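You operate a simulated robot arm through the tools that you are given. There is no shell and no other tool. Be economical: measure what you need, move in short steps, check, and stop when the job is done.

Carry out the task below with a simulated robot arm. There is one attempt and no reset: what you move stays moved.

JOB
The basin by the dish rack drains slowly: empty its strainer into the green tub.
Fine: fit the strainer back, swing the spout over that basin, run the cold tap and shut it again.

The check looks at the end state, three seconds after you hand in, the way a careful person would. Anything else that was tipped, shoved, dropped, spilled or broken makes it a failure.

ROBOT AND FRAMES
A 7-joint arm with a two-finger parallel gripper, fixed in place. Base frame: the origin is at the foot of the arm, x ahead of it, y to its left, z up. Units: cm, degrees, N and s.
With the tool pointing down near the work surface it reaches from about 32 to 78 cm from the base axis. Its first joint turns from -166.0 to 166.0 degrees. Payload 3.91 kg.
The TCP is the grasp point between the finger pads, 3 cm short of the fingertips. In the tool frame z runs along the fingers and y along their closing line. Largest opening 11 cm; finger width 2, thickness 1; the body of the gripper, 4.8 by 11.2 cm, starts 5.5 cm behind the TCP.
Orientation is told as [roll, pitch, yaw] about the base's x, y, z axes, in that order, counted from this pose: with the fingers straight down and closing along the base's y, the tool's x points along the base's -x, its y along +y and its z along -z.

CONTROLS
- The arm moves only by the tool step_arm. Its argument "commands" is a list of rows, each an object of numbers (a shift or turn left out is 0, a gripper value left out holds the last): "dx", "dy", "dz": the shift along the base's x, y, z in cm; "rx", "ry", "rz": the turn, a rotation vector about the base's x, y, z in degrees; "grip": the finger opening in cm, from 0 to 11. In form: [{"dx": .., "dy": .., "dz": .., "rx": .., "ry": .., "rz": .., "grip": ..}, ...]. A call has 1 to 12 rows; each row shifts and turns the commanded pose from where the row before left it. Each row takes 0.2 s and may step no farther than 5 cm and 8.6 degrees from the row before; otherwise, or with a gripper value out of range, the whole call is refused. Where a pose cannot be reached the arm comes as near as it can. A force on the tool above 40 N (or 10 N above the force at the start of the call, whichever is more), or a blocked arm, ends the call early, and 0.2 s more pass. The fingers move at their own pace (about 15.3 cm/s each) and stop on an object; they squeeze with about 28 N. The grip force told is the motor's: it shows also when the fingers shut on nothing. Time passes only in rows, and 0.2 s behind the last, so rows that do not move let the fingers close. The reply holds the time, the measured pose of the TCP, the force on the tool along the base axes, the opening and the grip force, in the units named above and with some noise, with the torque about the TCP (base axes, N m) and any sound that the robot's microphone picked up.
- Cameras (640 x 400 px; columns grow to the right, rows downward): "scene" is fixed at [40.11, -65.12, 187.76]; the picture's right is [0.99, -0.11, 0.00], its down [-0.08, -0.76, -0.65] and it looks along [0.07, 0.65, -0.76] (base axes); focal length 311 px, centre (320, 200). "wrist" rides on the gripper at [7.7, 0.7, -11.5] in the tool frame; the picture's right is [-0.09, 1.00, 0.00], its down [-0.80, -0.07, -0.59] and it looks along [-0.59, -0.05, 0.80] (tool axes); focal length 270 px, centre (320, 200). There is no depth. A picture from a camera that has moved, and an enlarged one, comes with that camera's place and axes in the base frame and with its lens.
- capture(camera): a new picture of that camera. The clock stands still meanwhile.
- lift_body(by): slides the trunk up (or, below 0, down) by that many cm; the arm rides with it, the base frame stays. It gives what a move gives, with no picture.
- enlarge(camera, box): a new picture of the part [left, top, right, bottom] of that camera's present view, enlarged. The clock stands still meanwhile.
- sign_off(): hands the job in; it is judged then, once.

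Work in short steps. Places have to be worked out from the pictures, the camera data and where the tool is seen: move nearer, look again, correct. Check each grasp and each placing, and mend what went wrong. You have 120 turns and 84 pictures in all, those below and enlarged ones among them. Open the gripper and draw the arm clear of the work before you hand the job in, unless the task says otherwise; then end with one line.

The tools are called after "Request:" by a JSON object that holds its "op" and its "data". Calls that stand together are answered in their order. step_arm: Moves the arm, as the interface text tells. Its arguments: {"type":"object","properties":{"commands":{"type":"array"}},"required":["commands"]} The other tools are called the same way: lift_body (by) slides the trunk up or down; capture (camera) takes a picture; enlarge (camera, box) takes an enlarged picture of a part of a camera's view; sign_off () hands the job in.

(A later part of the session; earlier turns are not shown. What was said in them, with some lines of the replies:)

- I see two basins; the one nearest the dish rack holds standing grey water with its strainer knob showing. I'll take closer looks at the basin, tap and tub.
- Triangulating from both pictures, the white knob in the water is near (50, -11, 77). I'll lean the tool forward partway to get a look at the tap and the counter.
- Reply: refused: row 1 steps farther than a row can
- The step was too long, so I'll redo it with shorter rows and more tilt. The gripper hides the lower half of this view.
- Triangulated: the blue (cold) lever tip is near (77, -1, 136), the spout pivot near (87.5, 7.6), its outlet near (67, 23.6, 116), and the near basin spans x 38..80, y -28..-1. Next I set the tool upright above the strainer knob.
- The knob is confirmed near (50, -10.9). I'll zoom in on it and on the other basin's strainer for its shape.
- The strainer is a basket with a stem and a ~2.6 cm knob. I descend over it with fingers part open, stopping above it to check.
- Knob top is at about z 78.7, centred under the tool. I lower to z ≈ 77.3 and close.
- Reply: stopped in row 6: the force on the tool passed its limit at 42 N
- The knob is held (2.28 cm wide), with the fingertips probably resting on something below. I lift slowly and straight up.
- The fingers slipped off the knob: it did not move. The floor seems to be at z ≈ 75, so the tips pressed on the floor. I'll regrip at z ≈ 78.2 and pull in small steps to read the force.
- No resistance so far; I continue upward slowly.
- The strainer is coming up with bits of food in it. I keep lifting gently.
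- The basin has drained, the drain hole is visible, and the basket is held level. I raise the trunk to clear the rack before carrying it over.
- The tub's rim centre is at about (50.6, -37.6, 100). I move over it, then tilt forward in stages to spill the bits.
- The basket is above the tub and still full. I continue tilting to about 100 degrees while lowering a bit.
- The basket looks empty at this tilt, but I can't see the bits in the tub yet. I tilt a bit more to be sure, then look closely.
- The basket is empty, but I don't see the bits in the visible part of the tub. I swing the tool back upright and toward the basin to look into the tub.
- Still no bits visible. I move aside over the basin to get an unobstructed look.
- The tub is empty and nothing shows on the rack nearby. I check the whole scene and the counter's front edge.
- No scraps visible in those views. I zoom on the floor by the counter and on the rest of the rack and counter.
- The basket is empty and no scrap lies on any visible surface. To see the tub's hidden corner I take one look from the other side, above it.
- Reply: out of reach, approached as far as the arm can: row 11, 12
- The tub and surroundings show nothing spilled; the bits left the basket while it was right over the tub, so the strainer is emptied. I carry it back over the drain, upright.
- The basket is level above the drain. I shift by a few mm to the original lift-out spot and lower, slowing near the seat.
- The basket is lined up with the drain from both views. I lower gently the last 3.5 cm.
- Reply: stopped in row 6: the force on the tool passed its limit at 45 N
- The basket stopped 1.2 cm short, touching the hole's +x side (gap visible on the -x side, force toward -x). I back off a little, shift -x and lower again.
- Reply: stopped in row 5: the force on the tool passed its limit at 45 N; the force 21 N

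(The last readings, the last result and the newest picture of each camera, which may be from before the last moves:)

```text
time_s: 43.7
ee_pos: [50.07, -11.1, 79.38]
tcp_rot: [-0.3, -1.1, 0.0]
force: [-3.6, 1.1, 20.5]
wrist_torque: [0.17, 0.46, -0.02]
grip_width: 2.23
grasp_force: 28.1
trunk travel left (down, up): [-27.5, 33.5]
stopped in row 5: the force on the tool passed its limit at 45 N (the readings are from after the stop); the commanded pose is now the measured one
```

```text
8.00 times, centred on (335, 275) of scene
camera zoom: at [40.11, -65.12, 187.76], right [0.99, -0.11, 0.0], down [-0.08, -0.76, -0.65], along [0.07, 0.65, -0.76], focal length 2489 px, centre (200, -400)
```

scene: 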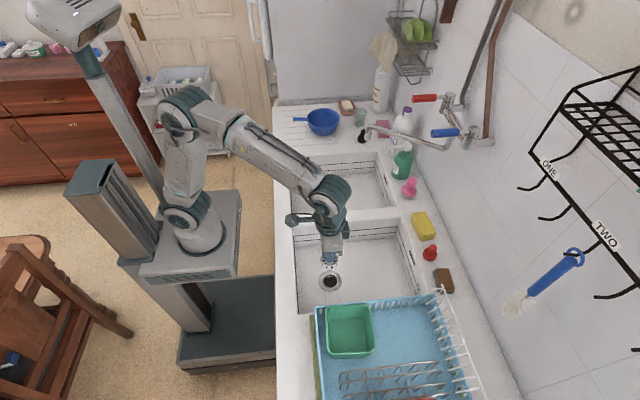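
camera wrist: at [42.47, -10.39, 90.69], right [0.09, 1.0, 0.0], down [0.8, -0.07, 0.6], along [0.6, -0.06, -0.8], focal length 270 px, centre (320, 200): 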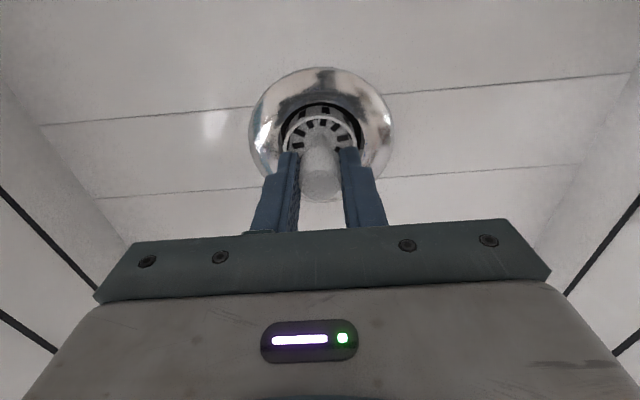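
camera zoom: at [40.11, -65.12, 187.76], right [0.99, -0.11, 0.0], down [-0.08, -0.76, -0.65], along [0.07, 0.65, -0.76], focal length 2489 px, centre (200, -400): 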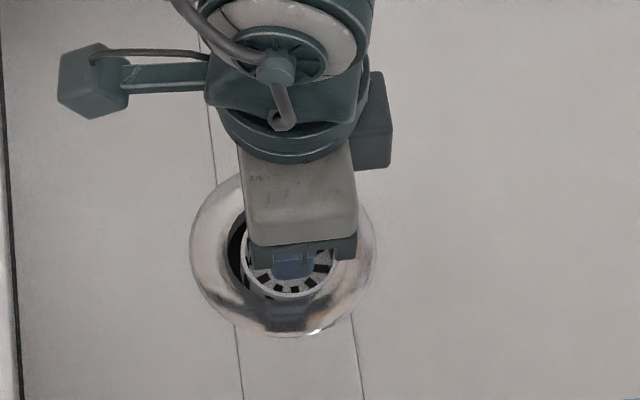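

Compared with before the tilt, the knob sits about 1 cm further out in the fingers, so the strainer probably is at its seat already. I return to the centre, release and look.

Request:
{"op": "step_arm", "data": {"commands": [{"dz": 0.2}, {"dx": 0.15}, {"dz": -0.15}, {"grip": 4.5}, {"grip": 4.5}, {"dz": 1}, {"dz": 3}, {"dz": 4}, {"dz": 4}]}}

Request:
{"op": "capture", "data": {"camera": "wrist"}}

Request:
{"op": "enlarge", "data": {"camera": "scene", "box": [310, 250, 360, 300]}}

```text
time_s: 45.7
ee_pos: [50.24, -11.26, 91.46]
tcp_rot: [-0.3, -0.7, -0.1]
force: [-0.4, 0.2, 1.0]
wrist_torque: [0.01, 0.0, 0.01]
grip_width: 4.52
grasp_force: 0.0
trunk travel left (down, up): [-27.5, 33.5]
```

```text
39 pictures are left
camera wrist: at [42.43, -10.56, 102.64], right [0.09, 1.0, 0.0], down [0.79, -0.07, 0.61], along [0.6, -0.06, -0.8], focal length 270 px, centre (320, 200)
```

wrist: 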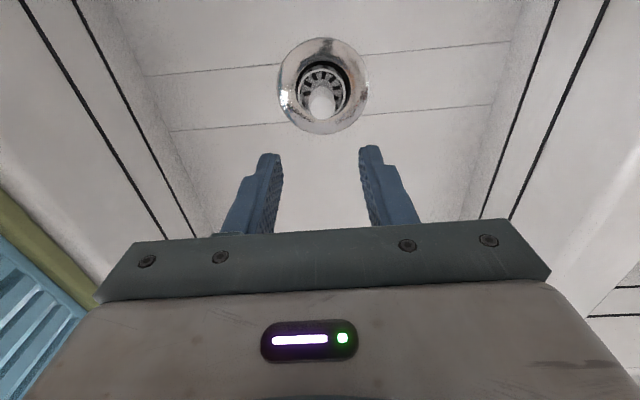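

```text
8.00 times, centred on (335, 275) of scene
camera zoom: at [40.11, -65.12, 187.76], right [0.99, -0.11, 0.0], down [-0.08, -0.76, -0.65], along [0.07, 0.65, -0.76], focal length 2489 px, centre (200, -400)
```

zoom: 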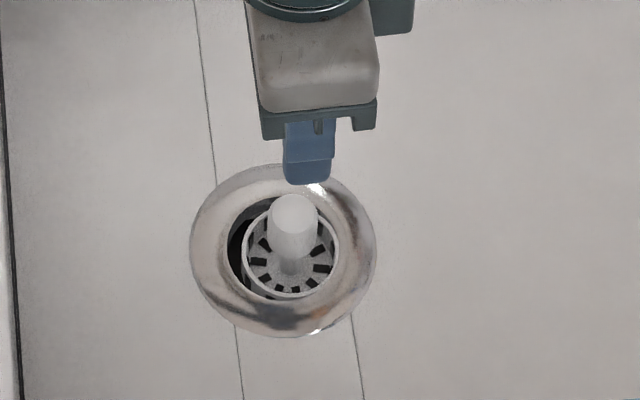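

The knob is back exactly where it was at the start, seated in the drain. Next is the spout: I raise the trunk, then move toward the spout with the tool leaning forward.

Request:
{"op": "lift_body", "data": {"by": 33}}

Request:
{"op": "step_arm", "data": {"commands": [{"dx": 0.5, "dy": 2, "dz": 1, "ry": -2}, {"dx": 1, "dy": 3, "dz": 1, "ry": -2}, {"dx": 1, "dy": 3, "dz": 1, "ry": -2}, {"dx": 1, "dy": 3, "dz": 1, "ry": -2}, {"dx": 1, "dy": 3, "dz": 0.5, "ry": -2.2}, {"dx": 1.2, "dy": 3, "dz": 0.5, "ry": -2.2}, {"dx": 1.2, "dy": 3, "ry": -2.2}, {"dx": 1.2, "dy": 3, "ry": -2.2}, {"dx": 1.2, "dy": 3, "ry": -2.2}, {"dx": 1.2, "dy": 3, "ry": -2.2}, {"dx": 1, "dy": 2, "ry": -2.2, "grip": 6}]}}

Request:
{"op": "capture", "data": {"camera": "wrist"}}

Request:
{"op": "enlarge", "data": {"camera": "scene", "box": [300, 60, 500, 185]}}

```text
time_s: 48.9
ee_pos: [50.23, -11.35, 124.43]
tcp_rot: [-0.3, -0.9, 0.0]
force: [0.8, 1.2, -0.1]
wrist_torque: [0.02, 0.03, -0.02]
grip_width: 4.51
grasp_force: 0.0
trunk travel left (down, up): [-60.5, 0.5]
```

```text
time_s: 51.3
ee_pos: [61.69, 19.8, 129.32]
tcp_rot: [-0.2, -24.4, 0.0]
force: [-0.4, 0.0, 0.7]
wrist_torque: [-0.04, 0.02, 0.01]
grip_width: 6.01
grasp_force: 0.0
trunk travel left (down, up): [-60.5, 0.5]
```

```text
37 pictures are left
camera wrist: at [49.91, 20.55, 136.53], right [0.08, 1.0, 0.03], down [0.49, -0.07, 0.87], along [0.87, -0.06, -0.49], focal length 270 px, centre (320, 200)
```

wrist: 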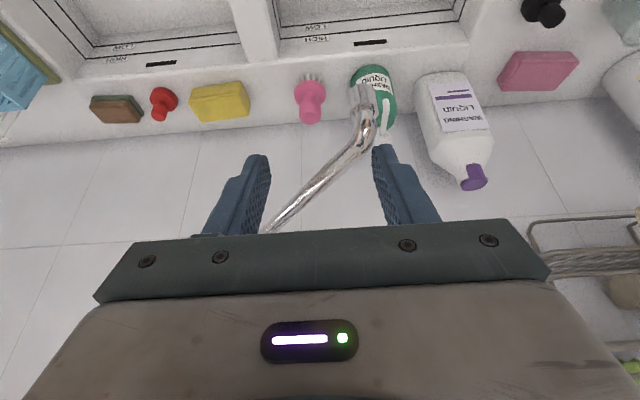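

```text
3.20 times, centred on (400, 122) of scene
camera zoom: at [40.11, -65.12, 187.76], right [0.99, -0.11, 0.0], down [-0.08, -0.76, -0.65], along [0.07, 0.65, -0.76], focal length 996 px, centre (64, 448)
```

zoom: 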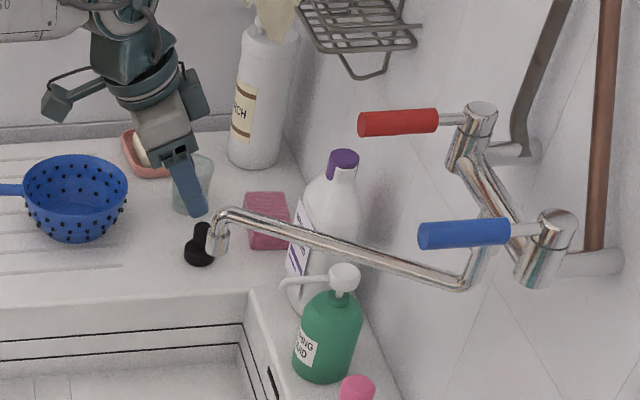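

The outlet checks out at (66.5, 23.6, 116) with the tube at z ≈ 120. I move above the tube and straddle it with open fingers about 22 cm from the pivot.

Request:
{"op": "step_arm", "data": {"commands": [{"dx": 2.5, "dy": 0.6, "grip": 7}, {"dx": 2.4, "dy": 0.6}, {"dx": 0.8, "dz": -1.8}, {"dx": 0.8, "dz": -1.8}, {"dx": 0.8, "dz": -1.8}]}}

Request:
{"op": "capture", "data": {"camera": "wrist"}}

Request:
{"op": "enlarge", "data": {"camera": "scene", "box": [340, 80, 460, 160]}}

```text
time_s: 52.5
ee_pos: [69.21, 20.82, 123.8]
tcp_rot: [-0.2, -24.3, 0.0]
force: [0.7, 0.4, -1.0]
wrist_torque: [-0.02, 0.0, 0.02]
grip_width: 6.99
grasp_force: 0.1
trunk travel left (down, up): [-60.5, 0.5]
```

```text
35 pictures are left
camera wrist: at [57.44, 21.58, 131.03], right [0.08, 1.0, 0.03], down [0.49, -0.07, 0.87], along [0.87, -0.06, -0.49], focal length 270 px, centre (320, 200)
```

wrist: 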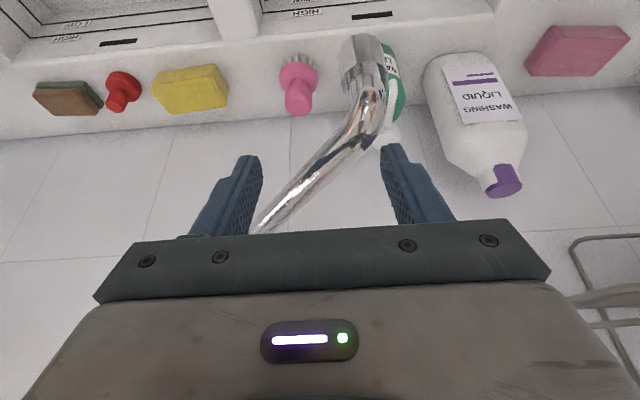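

```text
5.00 times, centred on (400, 120) of scene
camera zoom: at [40.11, -65.12, 187.76], right [0.99, -0.11, 0.0], down [-0.08, -0.76, -0.65], along [0.07, 0.65, -0.76], focal length 1556 px, centre (-80, 600)
```

zoom: 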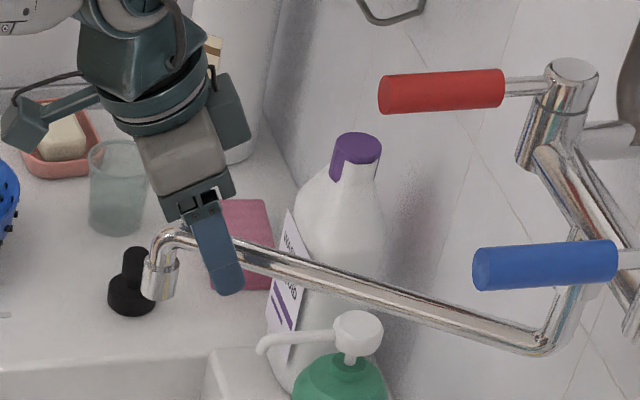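

The tube is between the fingers. I lower a bit more so they overlap it, then start swinging along the arc about the pivot.

Request:
{"op": "step_arm", "data": {"commands": [{"dx": 0.5, "dz": -1.4}, {"dx": 0.5, "dz": -1.3}, {"dx": -1.48, "dy": -2.2}, {"dx": -1.2, "dy": -2.36}, {"dx": -0.91, "dy": -2.49}, {"dx": -0.59, "dy": -2.58}]}}

Request:
{"op": "enlarge", "data": {"camera": "scene", "box": [340, 80, 480, 180]}}

Request:
{"op": "capture", "data": {"camera": "wrist"}}

```text
time_s: 53.9
ee_pos: [65.73, 11.05, 121.08]
tcp_rot: [-0.1, -24.3, -0.2]
force: [-0.3, -0.3, 0.8]
wrist_torque: [0.0, 0.01, 0.02]
grip_width: 6.96
grasp_force: 0.1
trunk travel left (down, up): [-60.5, 0.5]
```

```text
4.00 times, centred on (410, 130) of scene
camera zoom: at [40.11, -65.12, 187.76], right [0.99, -0.11, 0.0], down [-0.08, -0.76, -0.65], along [0.07, 0.65, -0.76], focal length 1244 px, centre (-40, 480)
```

zoom: 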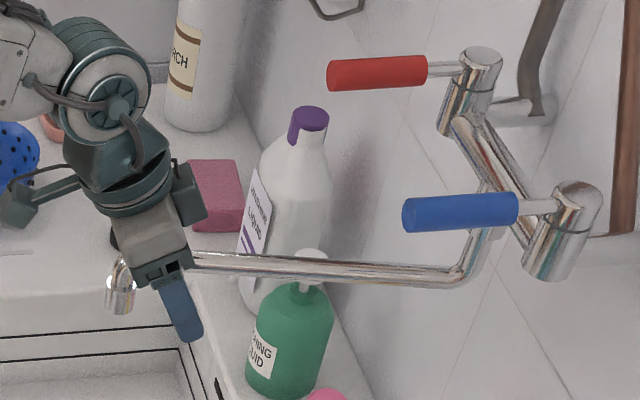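

```text
32 pictures are left
camera wrist: at [54.11, 11.78, 128.28], right [0.08, 1.0, 0.03], down [0.49, -0.07, 0.87], along [0.87, -0.06, -0.49], focal length 270 px, centre (320, 200)
```

wrist: 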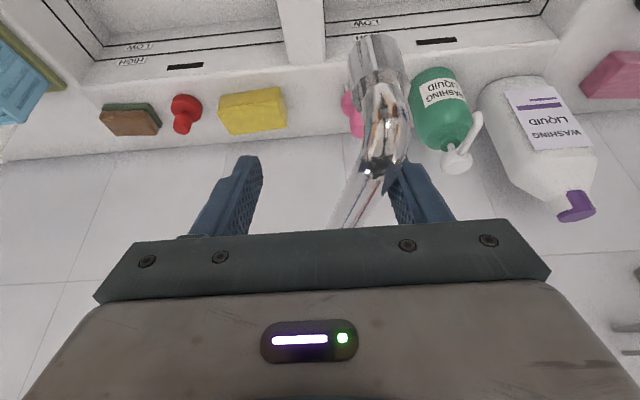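

The spout is swinging freely, pushed by the +y finger. I continue the arc.

Request:
{"op": "step_arm", "data": {"commands": [{"dx": -0.28, "dy": -2.63}, {"dx": 0.05, "dy": -2.65}, {"dx": 0.37, "dy": -2.63}, {"dx": 0.68, "dy": -2.56}, {"dx": 0.99, "dy": -2.45}, {"dx": 1.29, "dy": -2.32}, {"dx": 1.2, "dy": -1.7}]}}

Request:
{"op": "enlarge", "data": {"camera": "scene", "box": [310, 100, 510, 240]}}

Request:
{"op": "capture", "data": {"camera": "wrist"}}

```text
time_s: 55.5
ee_pos: [70.23, -5.76, 121.18]
tcp_rot: [-0.2, -24.2, 0.0]
force: [0.1, -0.1, 0.8]
wrist_torque: [0.02, 0.02, 0.0]
grip_width: 7.01
grasp_force: 0.0
trunk travel left (down, up): [-60.5, 0.5]
```

```text
2.86 times, centred on (410, 170) of scene
camera zoom: at [40.11, -65.12, 187.76], right [0.99, -0.11, 0.0], down [-0.08, -0.76, -0.65], along [0.07, 0.65, -0.76], focal length 889 px, centre (63, 286)
```

zoom: 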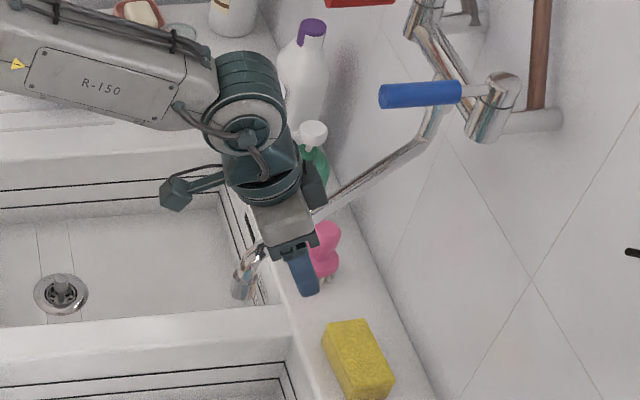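

```text
30 pictures are left
camera wrist: at [58.54, -5.1, 128.44], right [0.08, 1.0, 0.03], down [0.49, -0.07, 0.87], along [0.87, -0.06, -0.49], focal length 270 px, centre (320, 200)
```

wrist: 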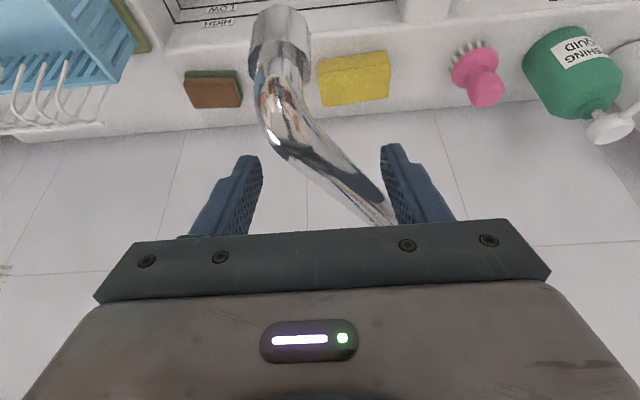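

The outlet is at about (64.5, -7), already over the near basin. I push about 10° more to be well over it.

Request:
{"op": "step_arm", "data": {"commands": [{"dx": 1.5, "dy": -1.9}, {"dx": 1.4, "dy": -1.6}]}}

Request:
{"op": "capture", "data": {"camera": "wrist"}}

```text
time_s: 56.1
ee_pos: [73.0, -9.28, 121.27]
tcp_rot: [-0.2, -24.2, 0.0]
force: [0.6, 0.1, -0.2]
wrist_torque: [-0.01, 0.01, 0.01]
grip_width: 7.01
grasp_force: 0.2
trunk travel left (down, up): [-60.5, 0.5]
```

```text
29 pictures are left
camera wrist: at [61.38, -8.52, 128.5], right [0.08, 1.0, 0.03], down [0.49, -0.07, 0.87], along [0.87, -0.06, -0.49], focal length 270 px, centre (320, 200)
```

wrist: 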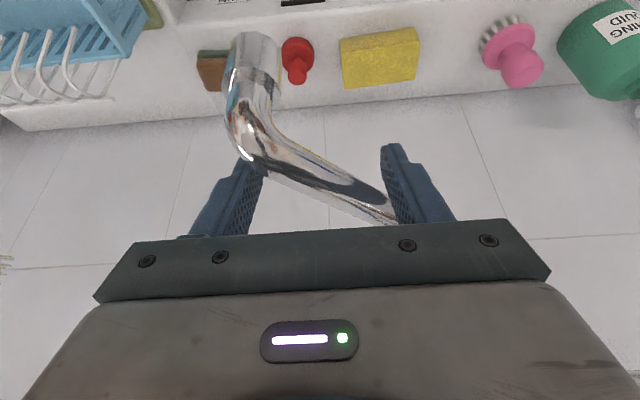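

The outlet is now near (68.5, -11.6), over the basin. I withdraw the fingers up and back, then go above the blue lever for a look.

Request:
{"op": "step_arm", "data": {"commands": [{"dx": -1, "dz": 2.3}, {"dx": -1.2, "dz": 2.8}, {"dx": -1.6, "dz": 3.8}, {"dx": -1, "dz": 4}, {"dx": -1, "dy": 2, "dz": 4}, {"dy": 2.5, "dz": 4}, {"dy": 2.5, "dz": 3}, {"dy": 1.3, "dz": 2}]}}

Request:
{"op": "capture", "data": {"camera": "wrist"}}

Request:
{"op": "enlarge", "data": {"camera": "scene", "box": [370, 70, 530, 190]}}

```text
time_s: 57.9
ee_pos: [67.11, -0.88, 147.09]
tcp_rot: [-0.3, -24.2, 0.0]
force: [-0.4, -0.2, 0.7]
wrist_torque: [0.01, -0.01, 0.02]
grip_width: 6.99
grasp_force: 0.0
trunk travel left (down, up): [-60.5, 0.5]
```

```text
28 pictures are left
camera wrist: at [55.5, -0.02, 154.32], right [0.08, 1.0, 0.03], down [0.49, -0.07, 0.87], along [0.87, -0.06, -0.49], focal length 270 px, centre (320, 200)
```

wrist: 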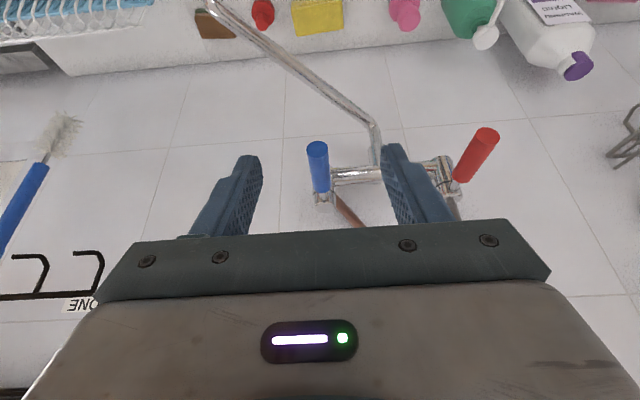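

```text
3.33 times, centred on (450, 130) of scene
camera zoom: at [40.11, -65.12, 187.76], right [0.99, -0.11, 0.0], down [-0.08, -0.76, -0.65], along [0.07, 0.65, -0.76], focal length 1037 px, centre (-113, 433)
```

zoom: 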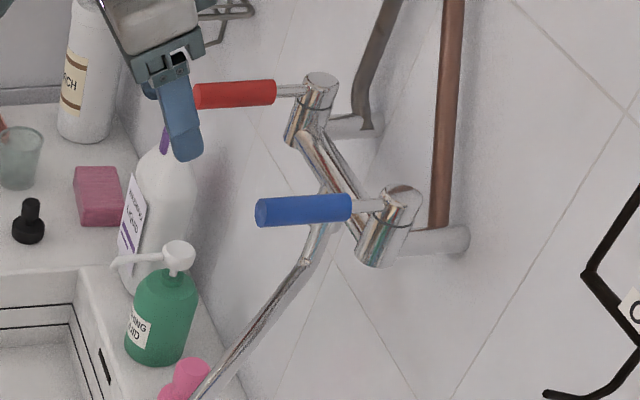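

The cold lever's tip is at (76.6, -1.5, 136.5), and its vertical axis at about (88, -1.7). I come down over it with the fingers either side.

Request:
{"op": "step_arm", "data": {"commands": [{"dx": 3.5, "dy": -0.4, "dz": -0.5, "grip": 6}, {"dx": 4.2, "dy": -0.3, "dz": -1.2}, {"dx": 1, "dz": -2.3}, {"dx": 1, "dz": -2.3}, {"dx": 0.8, "dz": -1.8}]}}

Request:
{"op": "capture", "data": {"camera": "wrist"}}

Request:
{"op": "enlarge", "data": {"camera": "scene", "box": [370, 70, 530, 190]}}

```text
time_s: 59.1
ee_pos: [73.5, -3.19, 137.7]
tcp_rot: [-0.3, -24.4, 0.0]
force: [-1.0, -0.7, 0.4]
wrist_torque: [-0.04, 0.02, 0.02]
grip_width: 6.02
grasp_force: 0.0
out of reach, approached as far as the arm can: row 1, 2
trunk travel left (down, up): [-60.5, 0.5]
```

```text
26 pictures are left
camera wrist: at [61.87, -2.51, 144.92], right [0.08, 1.0, 0.03], down [0.49, -0.07, 0.87], along [0.87, -0.06, -0.49], focal length 270 px, centre (320, 200)
```

wrist: 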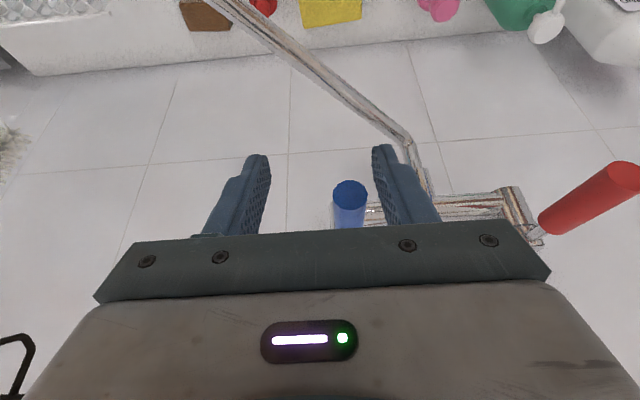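

```text
3.33 times, centred on (450, 130) of scene
camera zoom: at [40.11, -65.12, 187.76], right [0.99, -0.11, 0.0], down [-0.08, -0.76, -0.65], along [0.07, 0.65, -0.76], focal length 1037 px, centre (-113, 433)
```

zoom: 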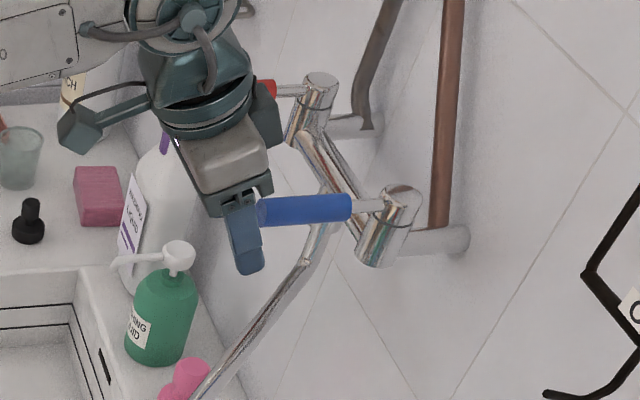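

The lever lies between the fingers in y but I'm short in x because of reach. I centre it and lean further forward while advancing.

Request:
{"op": "step_arm", "data": {"commands": [{"dy": 1.5, "ry": -5}, {"dx": 0.5, "ry": -6}, {"dx": 1, "ry": -6, "dz": -0.3}, {"dx": 1.2, "ry": -6, "dz": -0.3}, {"dx": 1.2, "ry": -3, "dz": -0.3}]}}

Request:
{"op": "capture", "data": {"camera": "wrist"}}

Request:
{"op": "enlarge", "data": {"camera": "scene", "box": [370, 70, 530, 190]}}

```text
time_s: 60.3
ee_pos: [77.56, -1.69, 136.76]
tcp_rot: [-0.1, -50.2, -0.1]
force: [0.4, 0.2, -0.6]
wrist_torque: [0.0, 0.02, 0.0]
grip_width: 6.01
grasp_force: 0.1
trunk travel left (down, up): [-60.5, 0.5]
```

```text
24 pictures are left
camera wrist: at [63.8, -1.0, 138.11], right [0.06, 1.0, 0.07], down [0.05, -0.07, 1.0], along [1.0, -0.06, -0.06], focal length 270 px, centre (320, 200)
```

wrist: 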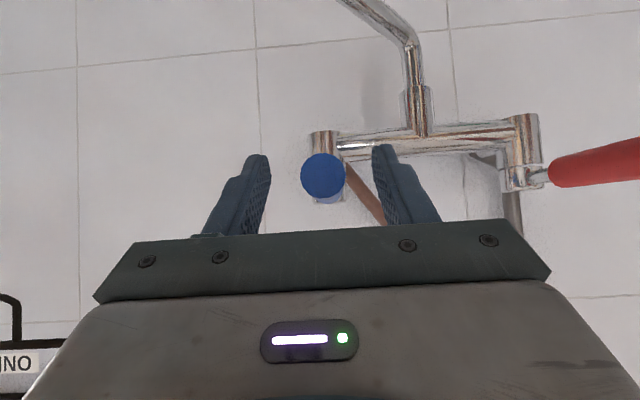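

```text
3.33 times, centred on (450, 130) of scene
camera zoom: at [40.11, -65.12, 187.76], right [0.99, -0.11, 0.0], down [-0.08, -0.76, -0.65], along [0.07, 0.65, -0.76], focal length 1037 px, centre (-113, 433)
```

zoom: 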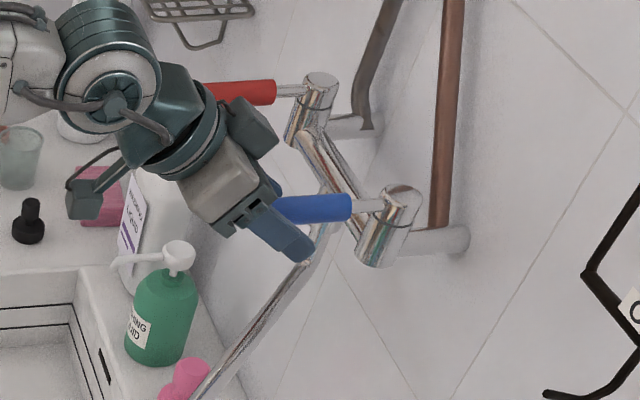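

The blue handle is now between the fingers. I advance slightly, narrow the fingers around it, and try turning it toward -y in small steps.

Request:
{"op": "step_arm", "data": {"commands": [{"dx": 0.8}, {"dx": 0.6, "grip": 3}, {"grip": 3}, {"dx": 0.05, "dy": -0.94, "rz": 6}, {"dx": 0.15, "dy": -0.93, "rz": 6}, {"dx": 0.24, "dy": -0.91, "rz": 6}]}}

Request:
{"op": "enlarge", "data": {"camera": "scene", "box": [350, 70, 510, 270]}}

```text
time_s: 61.7
ee_pos: [79.29, -4.65, 136.88]
tcp_rot: [-0.1, -50.3, 18.1]
force: [0.1, 1.1, 0.3]
wrist_torque: [0.03, 0.01, -0.01]
grip_width: 2.99
grasp_force: 0.1
trunk travel left (down, up): [-60.5, 0.5]
```

```text
2.00 times, centred on (430, 170) of scene
camera zoom: at [40.11, -65.12, 187.76], right [0.99, -0.11, 0.0], down [-0.08, -0.76, -0.65], along [0.07, 0.65, -0.76], focal length 622 px, centre (100, 260)
```

zoom: 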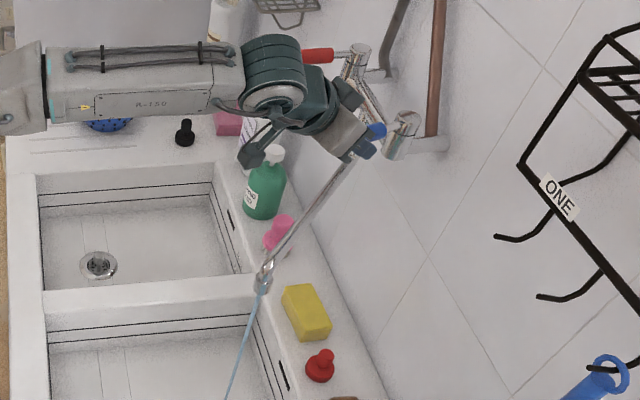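

Water is running from the spout into the near basin. I open it a little more, let it run briefly and check the stream.

Request:
{"op": "step_arm", "data": {"commands": [{"dx": 0.34, "dy": -0.88, "rz": 6}, {"dx": 0.42, "dy": -0.84, "rz": 6}, {}, {}, {}, {}]}}

Request:
{"op": "enlarge", "data": {"camera": "scene", "box": [280, 140, 480, 320]}}

```text
time_s: 63.1
ee_pos: [79.94, -6.24, 136.91]
tcp_rot: [-0.2, -50.3, 30.0]
force: [0.1, -0.2, 0.4]
wrist_torque: [-0.01, 0.02, -0.01]
grip_width: 3.0
grasp_force: 0.0
trunk travel left (down, up): [-60.5, 0.5]
```

```text
2.22 times, centred on (380, 230) of scene
camera zoom: at [40.11, -65.12, 187.76], right [0.99, -0.11, 0.0], down [-0.08, -0.76, -0.65], along [0.07, 0.65, -0.76], focal length 691 px, centre (187, 133)
```

zoom: 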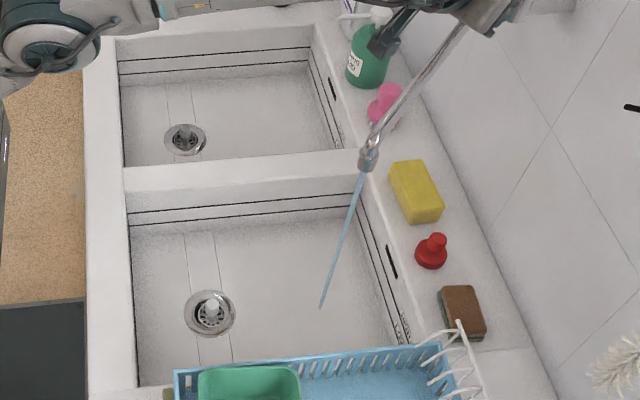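

The stream lands in the basin and drains away. I turn the lever back to its original position to shut it.

Request:
{"op": "step_arm", "data": {"commands": [{"dx": -0.42, "dy": 0.84, "rz": -6}, {"dx": -0.34, "dy": 0.88, "rz": -6}, {"dx": -0.24, "dy": 0.91, "rz": -6}, {"dx": -0.15, "dy": 0.93, "rz": -6}, {"dx": -0.05, "dy": 0.94, "rz": -6}, {"dy": 0.4}, {}]}}

Request:
{"op": "enlarge", "data": {"camera": "scene", "box": [350, 70, 510, 270]}}

Request:
{"op": "capture", "data": {"camera": "wrist"}}

```text
time_s: 64.7
ee_pos: [78.86, -1.46, 136.95]
tcp_rot: [-0.3, -50.1, -0.1]
force: [-0.1, 0.4, -0.1]
wrist_torque: [0.0, 0.01, 0.0]
grip_width: 3.02
grasp_force: 0.0
trunk travel left (down, up): [-60.5, 0.5]
```

```text
2.00 times, centred on (430, 170) of scene
camera zoom: at [40.11, -65.12, 187.76], right [0.99, -0.11, 0.0], down [-0.08, -0.76, -0.65], along [0.07, 0.65, -0.76], focal length 622 px, centre (100, 260)
```

zoom: 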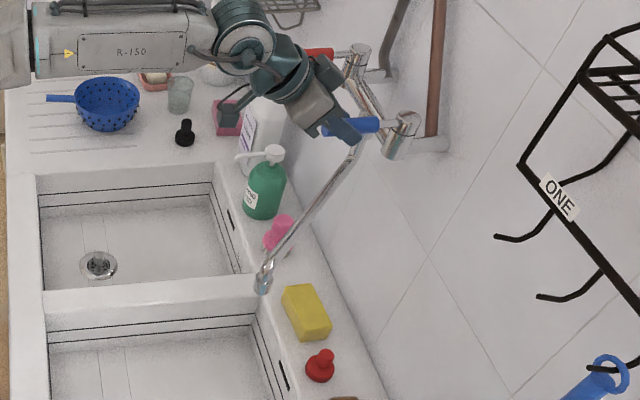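

```text
19 pictures are left
camera wrist: at [65.14, -0.59, 138.35], right [0.06, 1.0, 0.07], down [0.06, -0.07, 1.0], along [1.0, -0.06, -0.06], focal length 270 px, centre (320, 200)
```

wrist: 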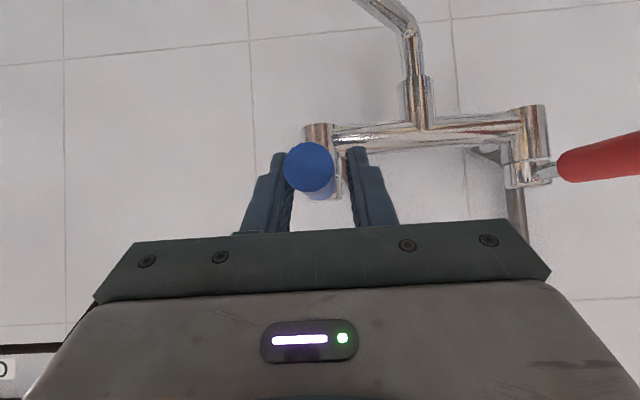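

The stream has stopped. I nudge the lever slightly further to feel for the closed stop.

Request:
{"op": "step_arm", "data": {"commands": [{"dy": 0.2}, {"dy": 0.2}, {}]}}

Request:
{"op": "enlarge", "data": {"camera": "scene", "box": [370, 70, 530, 270]}}

```text
time_s: 65.5
ee_pos: [78.7, -1.08, 136.92]
tcp_rot: [-0.3, -50.3, -0.1]
force: [0.3, -1.8, 0.8]
wrist_torque: [-0.04, 0.0, 0.0]
grip_width: 3.12
grasp_force: 1.1
trunk travel left (down, up): [-60.5, 0.5]
```

```text
2.00 times, centred on (450, 170) of scene
camera zoom: at [40.11, -65.12, 187.76], right [0.99, -0.11, 0.0], down [-0.08, -0.76, -0.65], along [0.07, 0.65, -0.76], focal length 622 px, centre (60, 260)
```

zoom: 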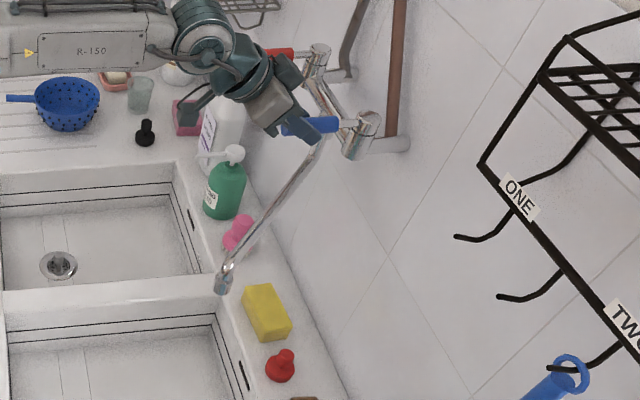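

The lever is at its stop (1.8 N back-force, no water). I ease off, open the fingers and back straight out.

Request:
{"op": "step_arm", "data": {"commands": [{"dy": -0.4}, {"grip": 6, "dy": -0.2}, {"grip": 6}, {"dx": -1.5}, {"dx": -3}, {"dx": -4}, {"dx": -4, "dz": 1}, {"dx": -4, "dz": 1, "ry": 5}, {"dx": -4, "dz": 1, "ry": 6}, {"dx": -4, "dz": 1, "ry": 6}, {"dx": -4, "ry": 6}]}}

Request:
{"op": "capture", "data": {"camera": "scene"}}

Request:
{"op": "enlarge", "data": {"camera": "scene", "box": [280, 200, 440, 380]}}

Request:
{"op": "enlarge", "data": {"camera": "scene", "box": [360, 80, 500, 220]}}

```text
time_s: 67.9
ee_pos: [50.4, -1.25, 140.93]
tcp_rot: [-0.2, -27.1, 0.0]
force: [-0.4, 0.1, 0.1]
wrist_torque: [0.01, -0.01, 0.03]
grip_width: 5.99
grasp_force: 0.1
trunk travel left (down, up): [-60.5, 0.5]
```

```text
17 pictures are left
```

scene: 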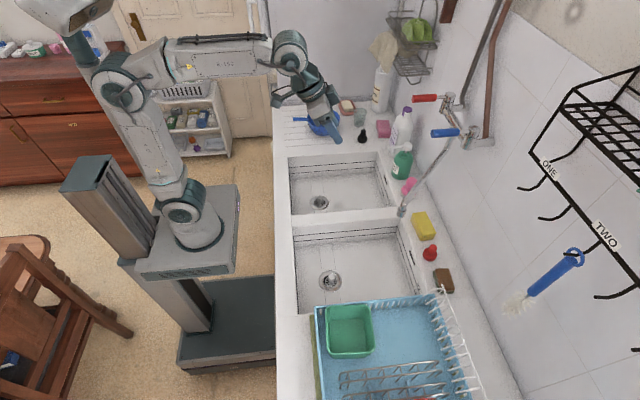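

```text
2.22 times, centred on (360, 290) of scene
camera zoom: at [40.11, -65.12, 187.76], right [0.99, -0.11, 0.0], down [-0.08, -0.76, -0.65], along [0.07, 0.65, -0.76], focal length 691 px, centre (231, 0)
```

zoom: 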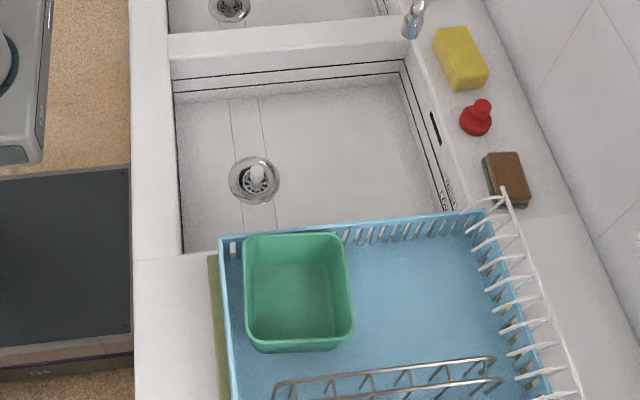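

```text
2.86 times, centred on (430, 150) of scene
camera zoom: at [40.11, -65.12, 187.76], right [0.99, -0.11, 0.0], down [-0.08, -0.76, -0.65], along [0.07, 0.65, -0.76], focal length 889 px, centre (6, 343)
```

zoom: 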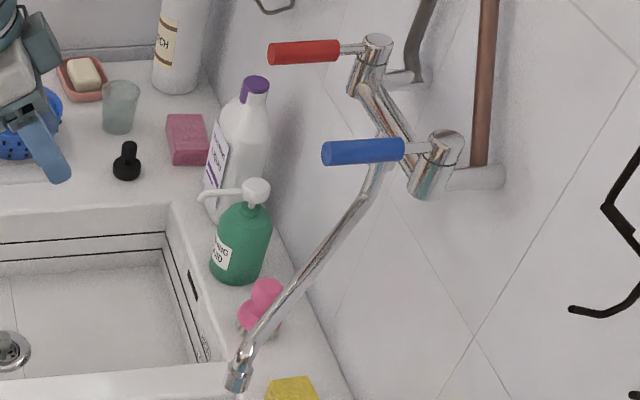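

The tap is shut, the spout is over the basin and the strainer is seated. One last close look into the tub and around it for the scraps.

Request:
{"op": "enlarge", "data": {"camera": "scene", "box": [322, 300, 382, 362]}}

Request:
{"op": "enlarge", "data": {"camera": "scene", "box": [315, 260, 350, 295]}}

```text
6.45 times, centred on (352, 331) of scene
camera zoom: at [40.11, -65.12, 187.76], right [0.99, -0.11, 0.0], down [-0.08, -0.76, -0.65], along [0.07, 0.65, -0.76], focal length 2007 px, centre (114, -645)
```

zoom: 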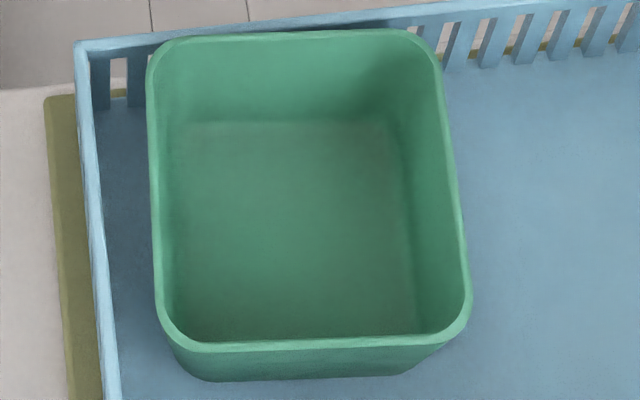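

```text
11.43 times, centred on (332, 278) of scene
camera zoom: at [40.11, -65.12, 187.76], right [0.99, -0.11, 0.0], down [-0.08, -0.76, -0.65], along [0.07, 0.65, -0.76], focal length 3556 px, centre (177, -686)
```

zoom: 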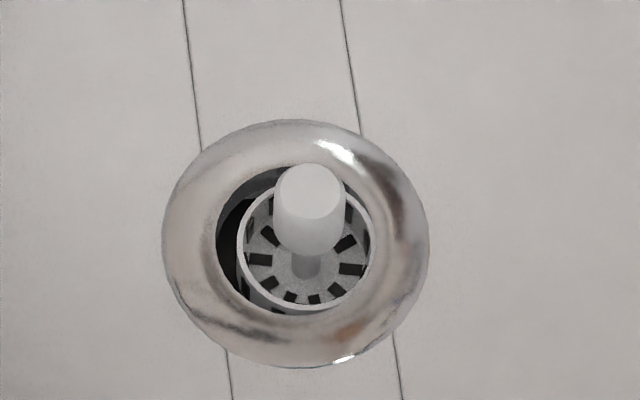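

The knob matches its starting pixel position. For comparison I look at how the other basin's strainer sits.

Request:
{"op": "enlarge", "data": {"camera": "scene", "box": [303, 185, 338, 220]}}

```text
11.43 times, centred on (320, 202) of scene
camera zoom: at [40.11, -65.12, 187.76], right [0.99, -0.11, 0.0], down [-0.08, -0.76, -0.65], along [0.07, 0.65, -0.76], focal length 3556 px, centre (314, 171)
```

zoom: 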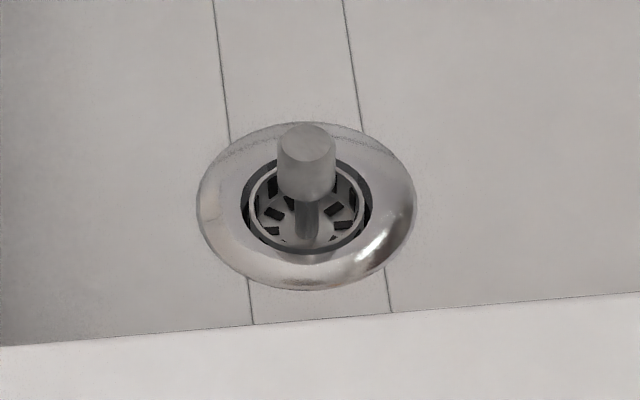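

The neighbour's strainer is centred, while mine sits about 0.35 cm towards +x. My first failed grasp shifted it: comparing pixels, it was originally near x ≈ 49.9. I go back for a close look to centre it.

Request:
{"op": "step_arm", "data": {"commands": [{"dy": -1.5, "dz": -2, "ry": 4}, {"dy": -1.5, "dz": -2, "ry": 4}, {"dy": -1.5, "dz": -2, "ry": 4}, {"dy": -1.5, "dz": -2, "ry": 4}, {"dy": -1.5, "dz": -2, "ry": 4}, {"dy": -1.2, "dz": -2, "ry": 4}, {"dy": -1, "dz": -2, "ry": 3.2}, {"dz": -2}]}}

Request:
{"op": "lift_body", "data": {"by": -33}}

Request:
{"op": "enlarge", "data": {"camera": "wrist", "box": [260, 20, 380, 150]}}

```text
time_s: 69.7
ee_pos: [50.4, -11.24, 124.76]
tcp_rot: [-0.3, 0.0, 0.1]
force: [-0.1, -0.6, 0.2]
wrist_torque: [-0.02, -0.01, 0.0]
grip_width: 5.99
grasp_force: 0.0
trunk travel left (down, up): [-60.5, 0.5]
```

```text
time_s: 73.0
ee_pos: [50.35, -11.21, 91.75]
tcp_rot: [-0.3, 0.0, -0.1]
force: [0.1, 0.1, -0.1]
wrist_torque: [-0.01, 0.01, 0.0]
grip_width: 6.01
grasp_force: 0.0
trunk travel left (down, up): [-27.5, 33.5]
```

```text
3.08 times, centred on (320, 85) of wrist
camera zoom: at [42.73, -10.5, 103.28], right [0.09, 1.0, 0.0], down [0.8, -0.07, 0.6], along [0.59, -0.06, -0.8], focal length 832 px, centre (320, 554)
```

zoom: 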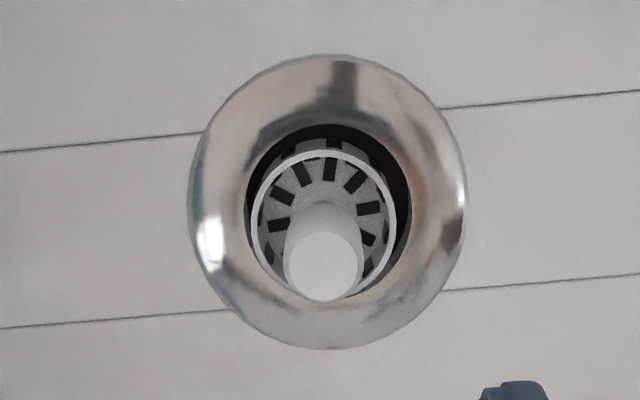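

Relative to the hole the basket sits about 0.4 cm too far +x and 0.2 cm too far -y. I regrip the knob, lift slightly, shift to centre and lower.

Request:
{"op": "step_arm", "data": {"commands": [{"dx": -0.15, "dy": 0.1, "dz": -4}, {"dz": -4}, {"dz": -3}, {"dz": -2.2}, {"grip": 0}, {"grip": 0}, {"grip": 0}, {"dz": 0.3}, {"dz": 0.4}, {"dz": 0.4}, {"dx": -0.2, "dy": 0.1}, {"dx": -0.2, "dy": 0.1}]}}

Request:
{"op": "step_arm", "data": {"commands": [{"dz": -0.3}, {"dz": -0.3}, {"dz": -0.3}, {"dz": -0.1}]}}

Request:
{"op": "enlarge", "data": {"camera": "scene", "box": [315, 260, 350, 295]}}

```text
time_s: 75.6
ee_pos: [49.9, -10.99, 79.81]
tcp_rot: [-0.3, 0.1, 0.0]
force: [-0.7, 0.3, -1.1]
wrist_torque: [-0.02, -0.01, 0.03]
grip_width: 2.25
grasp_force: 27.8
trunk travel left (down, up): [-27.5, 33.5]
```

```text
time_s: 76.6
ee_pos: [49.91, -10.88, 78.84]
tcp_rot: [-0.2, 0.0, 0.0]
force: [0.1, -0.2, 0.4]
wrist_torque: [0.01, 0.0, -0.02]
grip_width: 2.24
grasp_force: 28.1
trunk travel left (down, up): [-27.5, 33.5]
```

```text
11.43 times, centred on (332, 278) of scene
camera zoom: at [40.11, -65.12, 187.76], right [0.99, -0.11, 0.0], down [-0.08, -0.76, -0.65], along [0.07, 0.65, -0.76], focal length 3556 px, centre (177, -686)
```

zoom: 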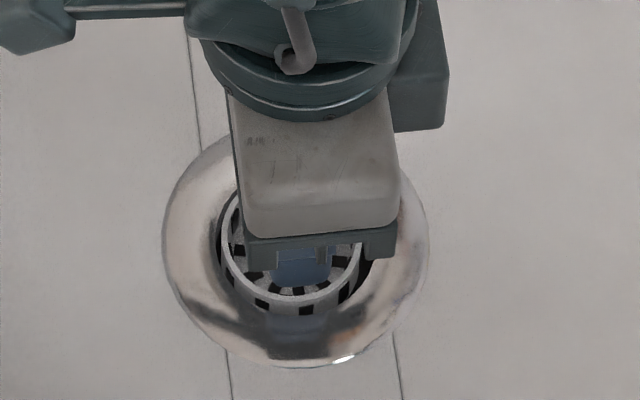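

It's now centred but still slightly high. I lower the rest in tiny steps.

Request:
{"op": "step_arm", "data": {"commands": [{"dx": 0.05, "dz": -0.15}, {"dz": -0.15}, {"dz": -0.15}]}}

Request:
{"op": "step_arm", "data": {"commands": [{"grip": 4.5}, {"grip": 4.5}, {"dz": 1.5}, {"dz": 4}, {"dz": 4}, {"dz": 3.5}]}}

Request:
{"op": "enlarge", "data": {"camera": "wrist", "box": [260, 20, 380, 150]}}

Request:
{"op": "enlarge", "data": {"camera": "scene", "box": [315, 260, 350, 295]}}

```text
time_s: 77.4
ee_pos: [50.03, -10.99, 78.52]
tcp_rot: [-0.3, -0.3, 0.0]
force: [-0.9, 1.1, 22.3]
wrist_torque: [0.18, 0.2, 0.02]
grip_width: 2.25
grasp_force: 28.3
trunk travel left (down, up): [-27.5, 33.5]
```

```text
time_s: 78.8
ee_pos: [49.68, -10.98, 91.37]
tcp_rot: [-0.2, 0.1, -0.1]
force: [-0.5, 0.4, 0.0]
wrist_torque: [0.0, 0.0, 0.02]
grip_width: 4.5
grasp_force: 0.1
trunk travel left (down, up): [-27.5, 33.5]
```

```text
3.08 times, centred on (320, 85) of wrist
camera zoom: at [42.05, -10.24, 102.71], right [0.09, 1.0, 0.0], down [0.8, -0.07, 0.59], along [0.59, -0.06, -0.8], focal length 832 px, centre (320, 554)
```

zoom: 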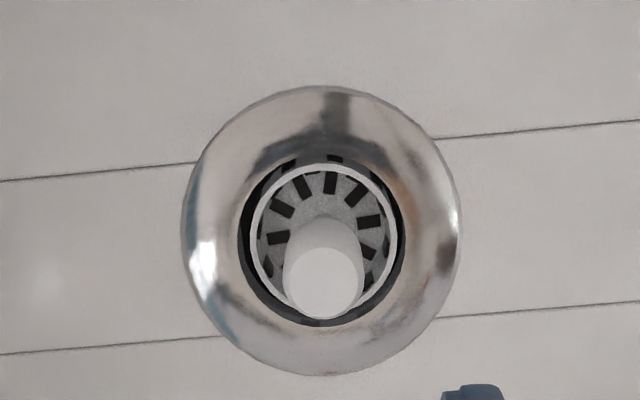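

```text
11.43 times, centred on (332, 278) of scene
camera zoom: at [40.11, -65.12, 187.76], right [0.99, -0.11, 0.0], down [-0.08, -0.76, -0.65], along [0.07, 0.65, -0.76], focal length 3556 px, centre (177, -686)
```

zoom: 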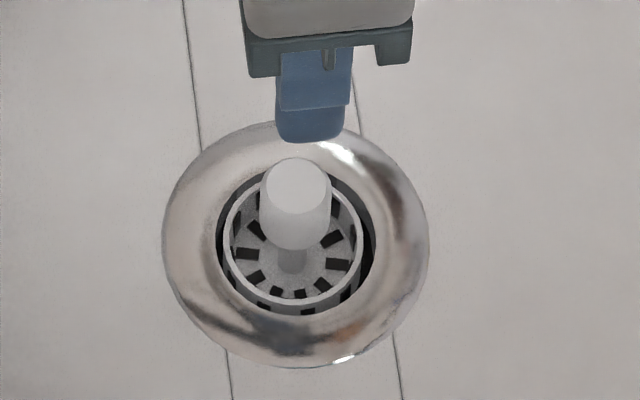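

The strainer is now centred and matches its original position. I draw the arm up and clear.

Request:
{"op": "lift_body", "data": {"by": 33}}

Request:
{"op": "step_arm", "data": {"commands": [{"dx": -3, "dz": 3}, {"dx": -3, "dz": 3}, {"dx": -3, "dz": 3}, {"dx": -3, "dz": 3}, {"dx": -3, "dz": 3, "grip": 11}, {"dx": -3, "dz": 3}]}}

Request:
{"op": "capture", "data": {"camera": "scene"}}

```text
time_s: 82.0
ee_pos: [49.8, -11.01, 124.25]
tcp_rot: [-0.3, 0.0, 0.0]
force: [0.4, 0.7, -0.3]
wrist_torque: [0.02, 0.02, -0.02]
grip_width: 4.49
grasp_force: 0.1
trunk travel left (down, up): [-60.5, 0.5]
```

```text
time_s: 83.4
ee_pos: [31.5, -10.96, 142.23]
tcp_rot: [-0.1, -0.1, -0.1]
force: [0.8, 0.9, -0.6]
wrist_torque: [0.02, 0.0, 0.03]
grip_width: 10.98
grasp_force: 0.1
trunk travel left (down, up): [-60.5, 0.5]
```

```text
7 pictures are left
```

scene: 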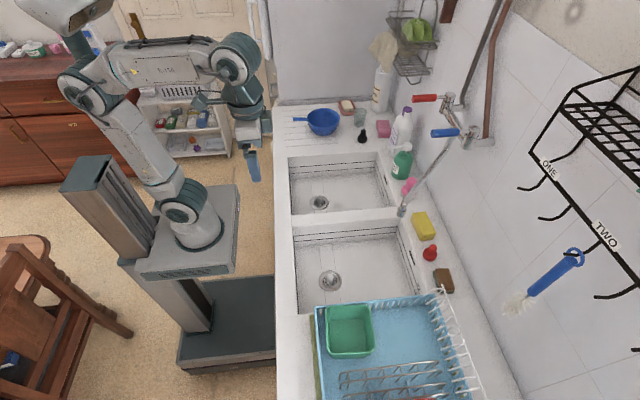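

The strainer is seated, the spout is over that basin, the cold tap is shut, the arm is clear and nothing else has moved. I hand in.

Request:
{"op": "sign_off", "data": {}}

```text
The job is handed in.
```

I handed the job in, but I never saw the food scraps in the green tub. They left the strainer while I tipped it over the tub, yet afterwards I couldn't find them in the tub or on any surface in view. The strainer is empty and back in its drain, the spout is over that basin, the cold tap was run and shut, and the arm is clear.
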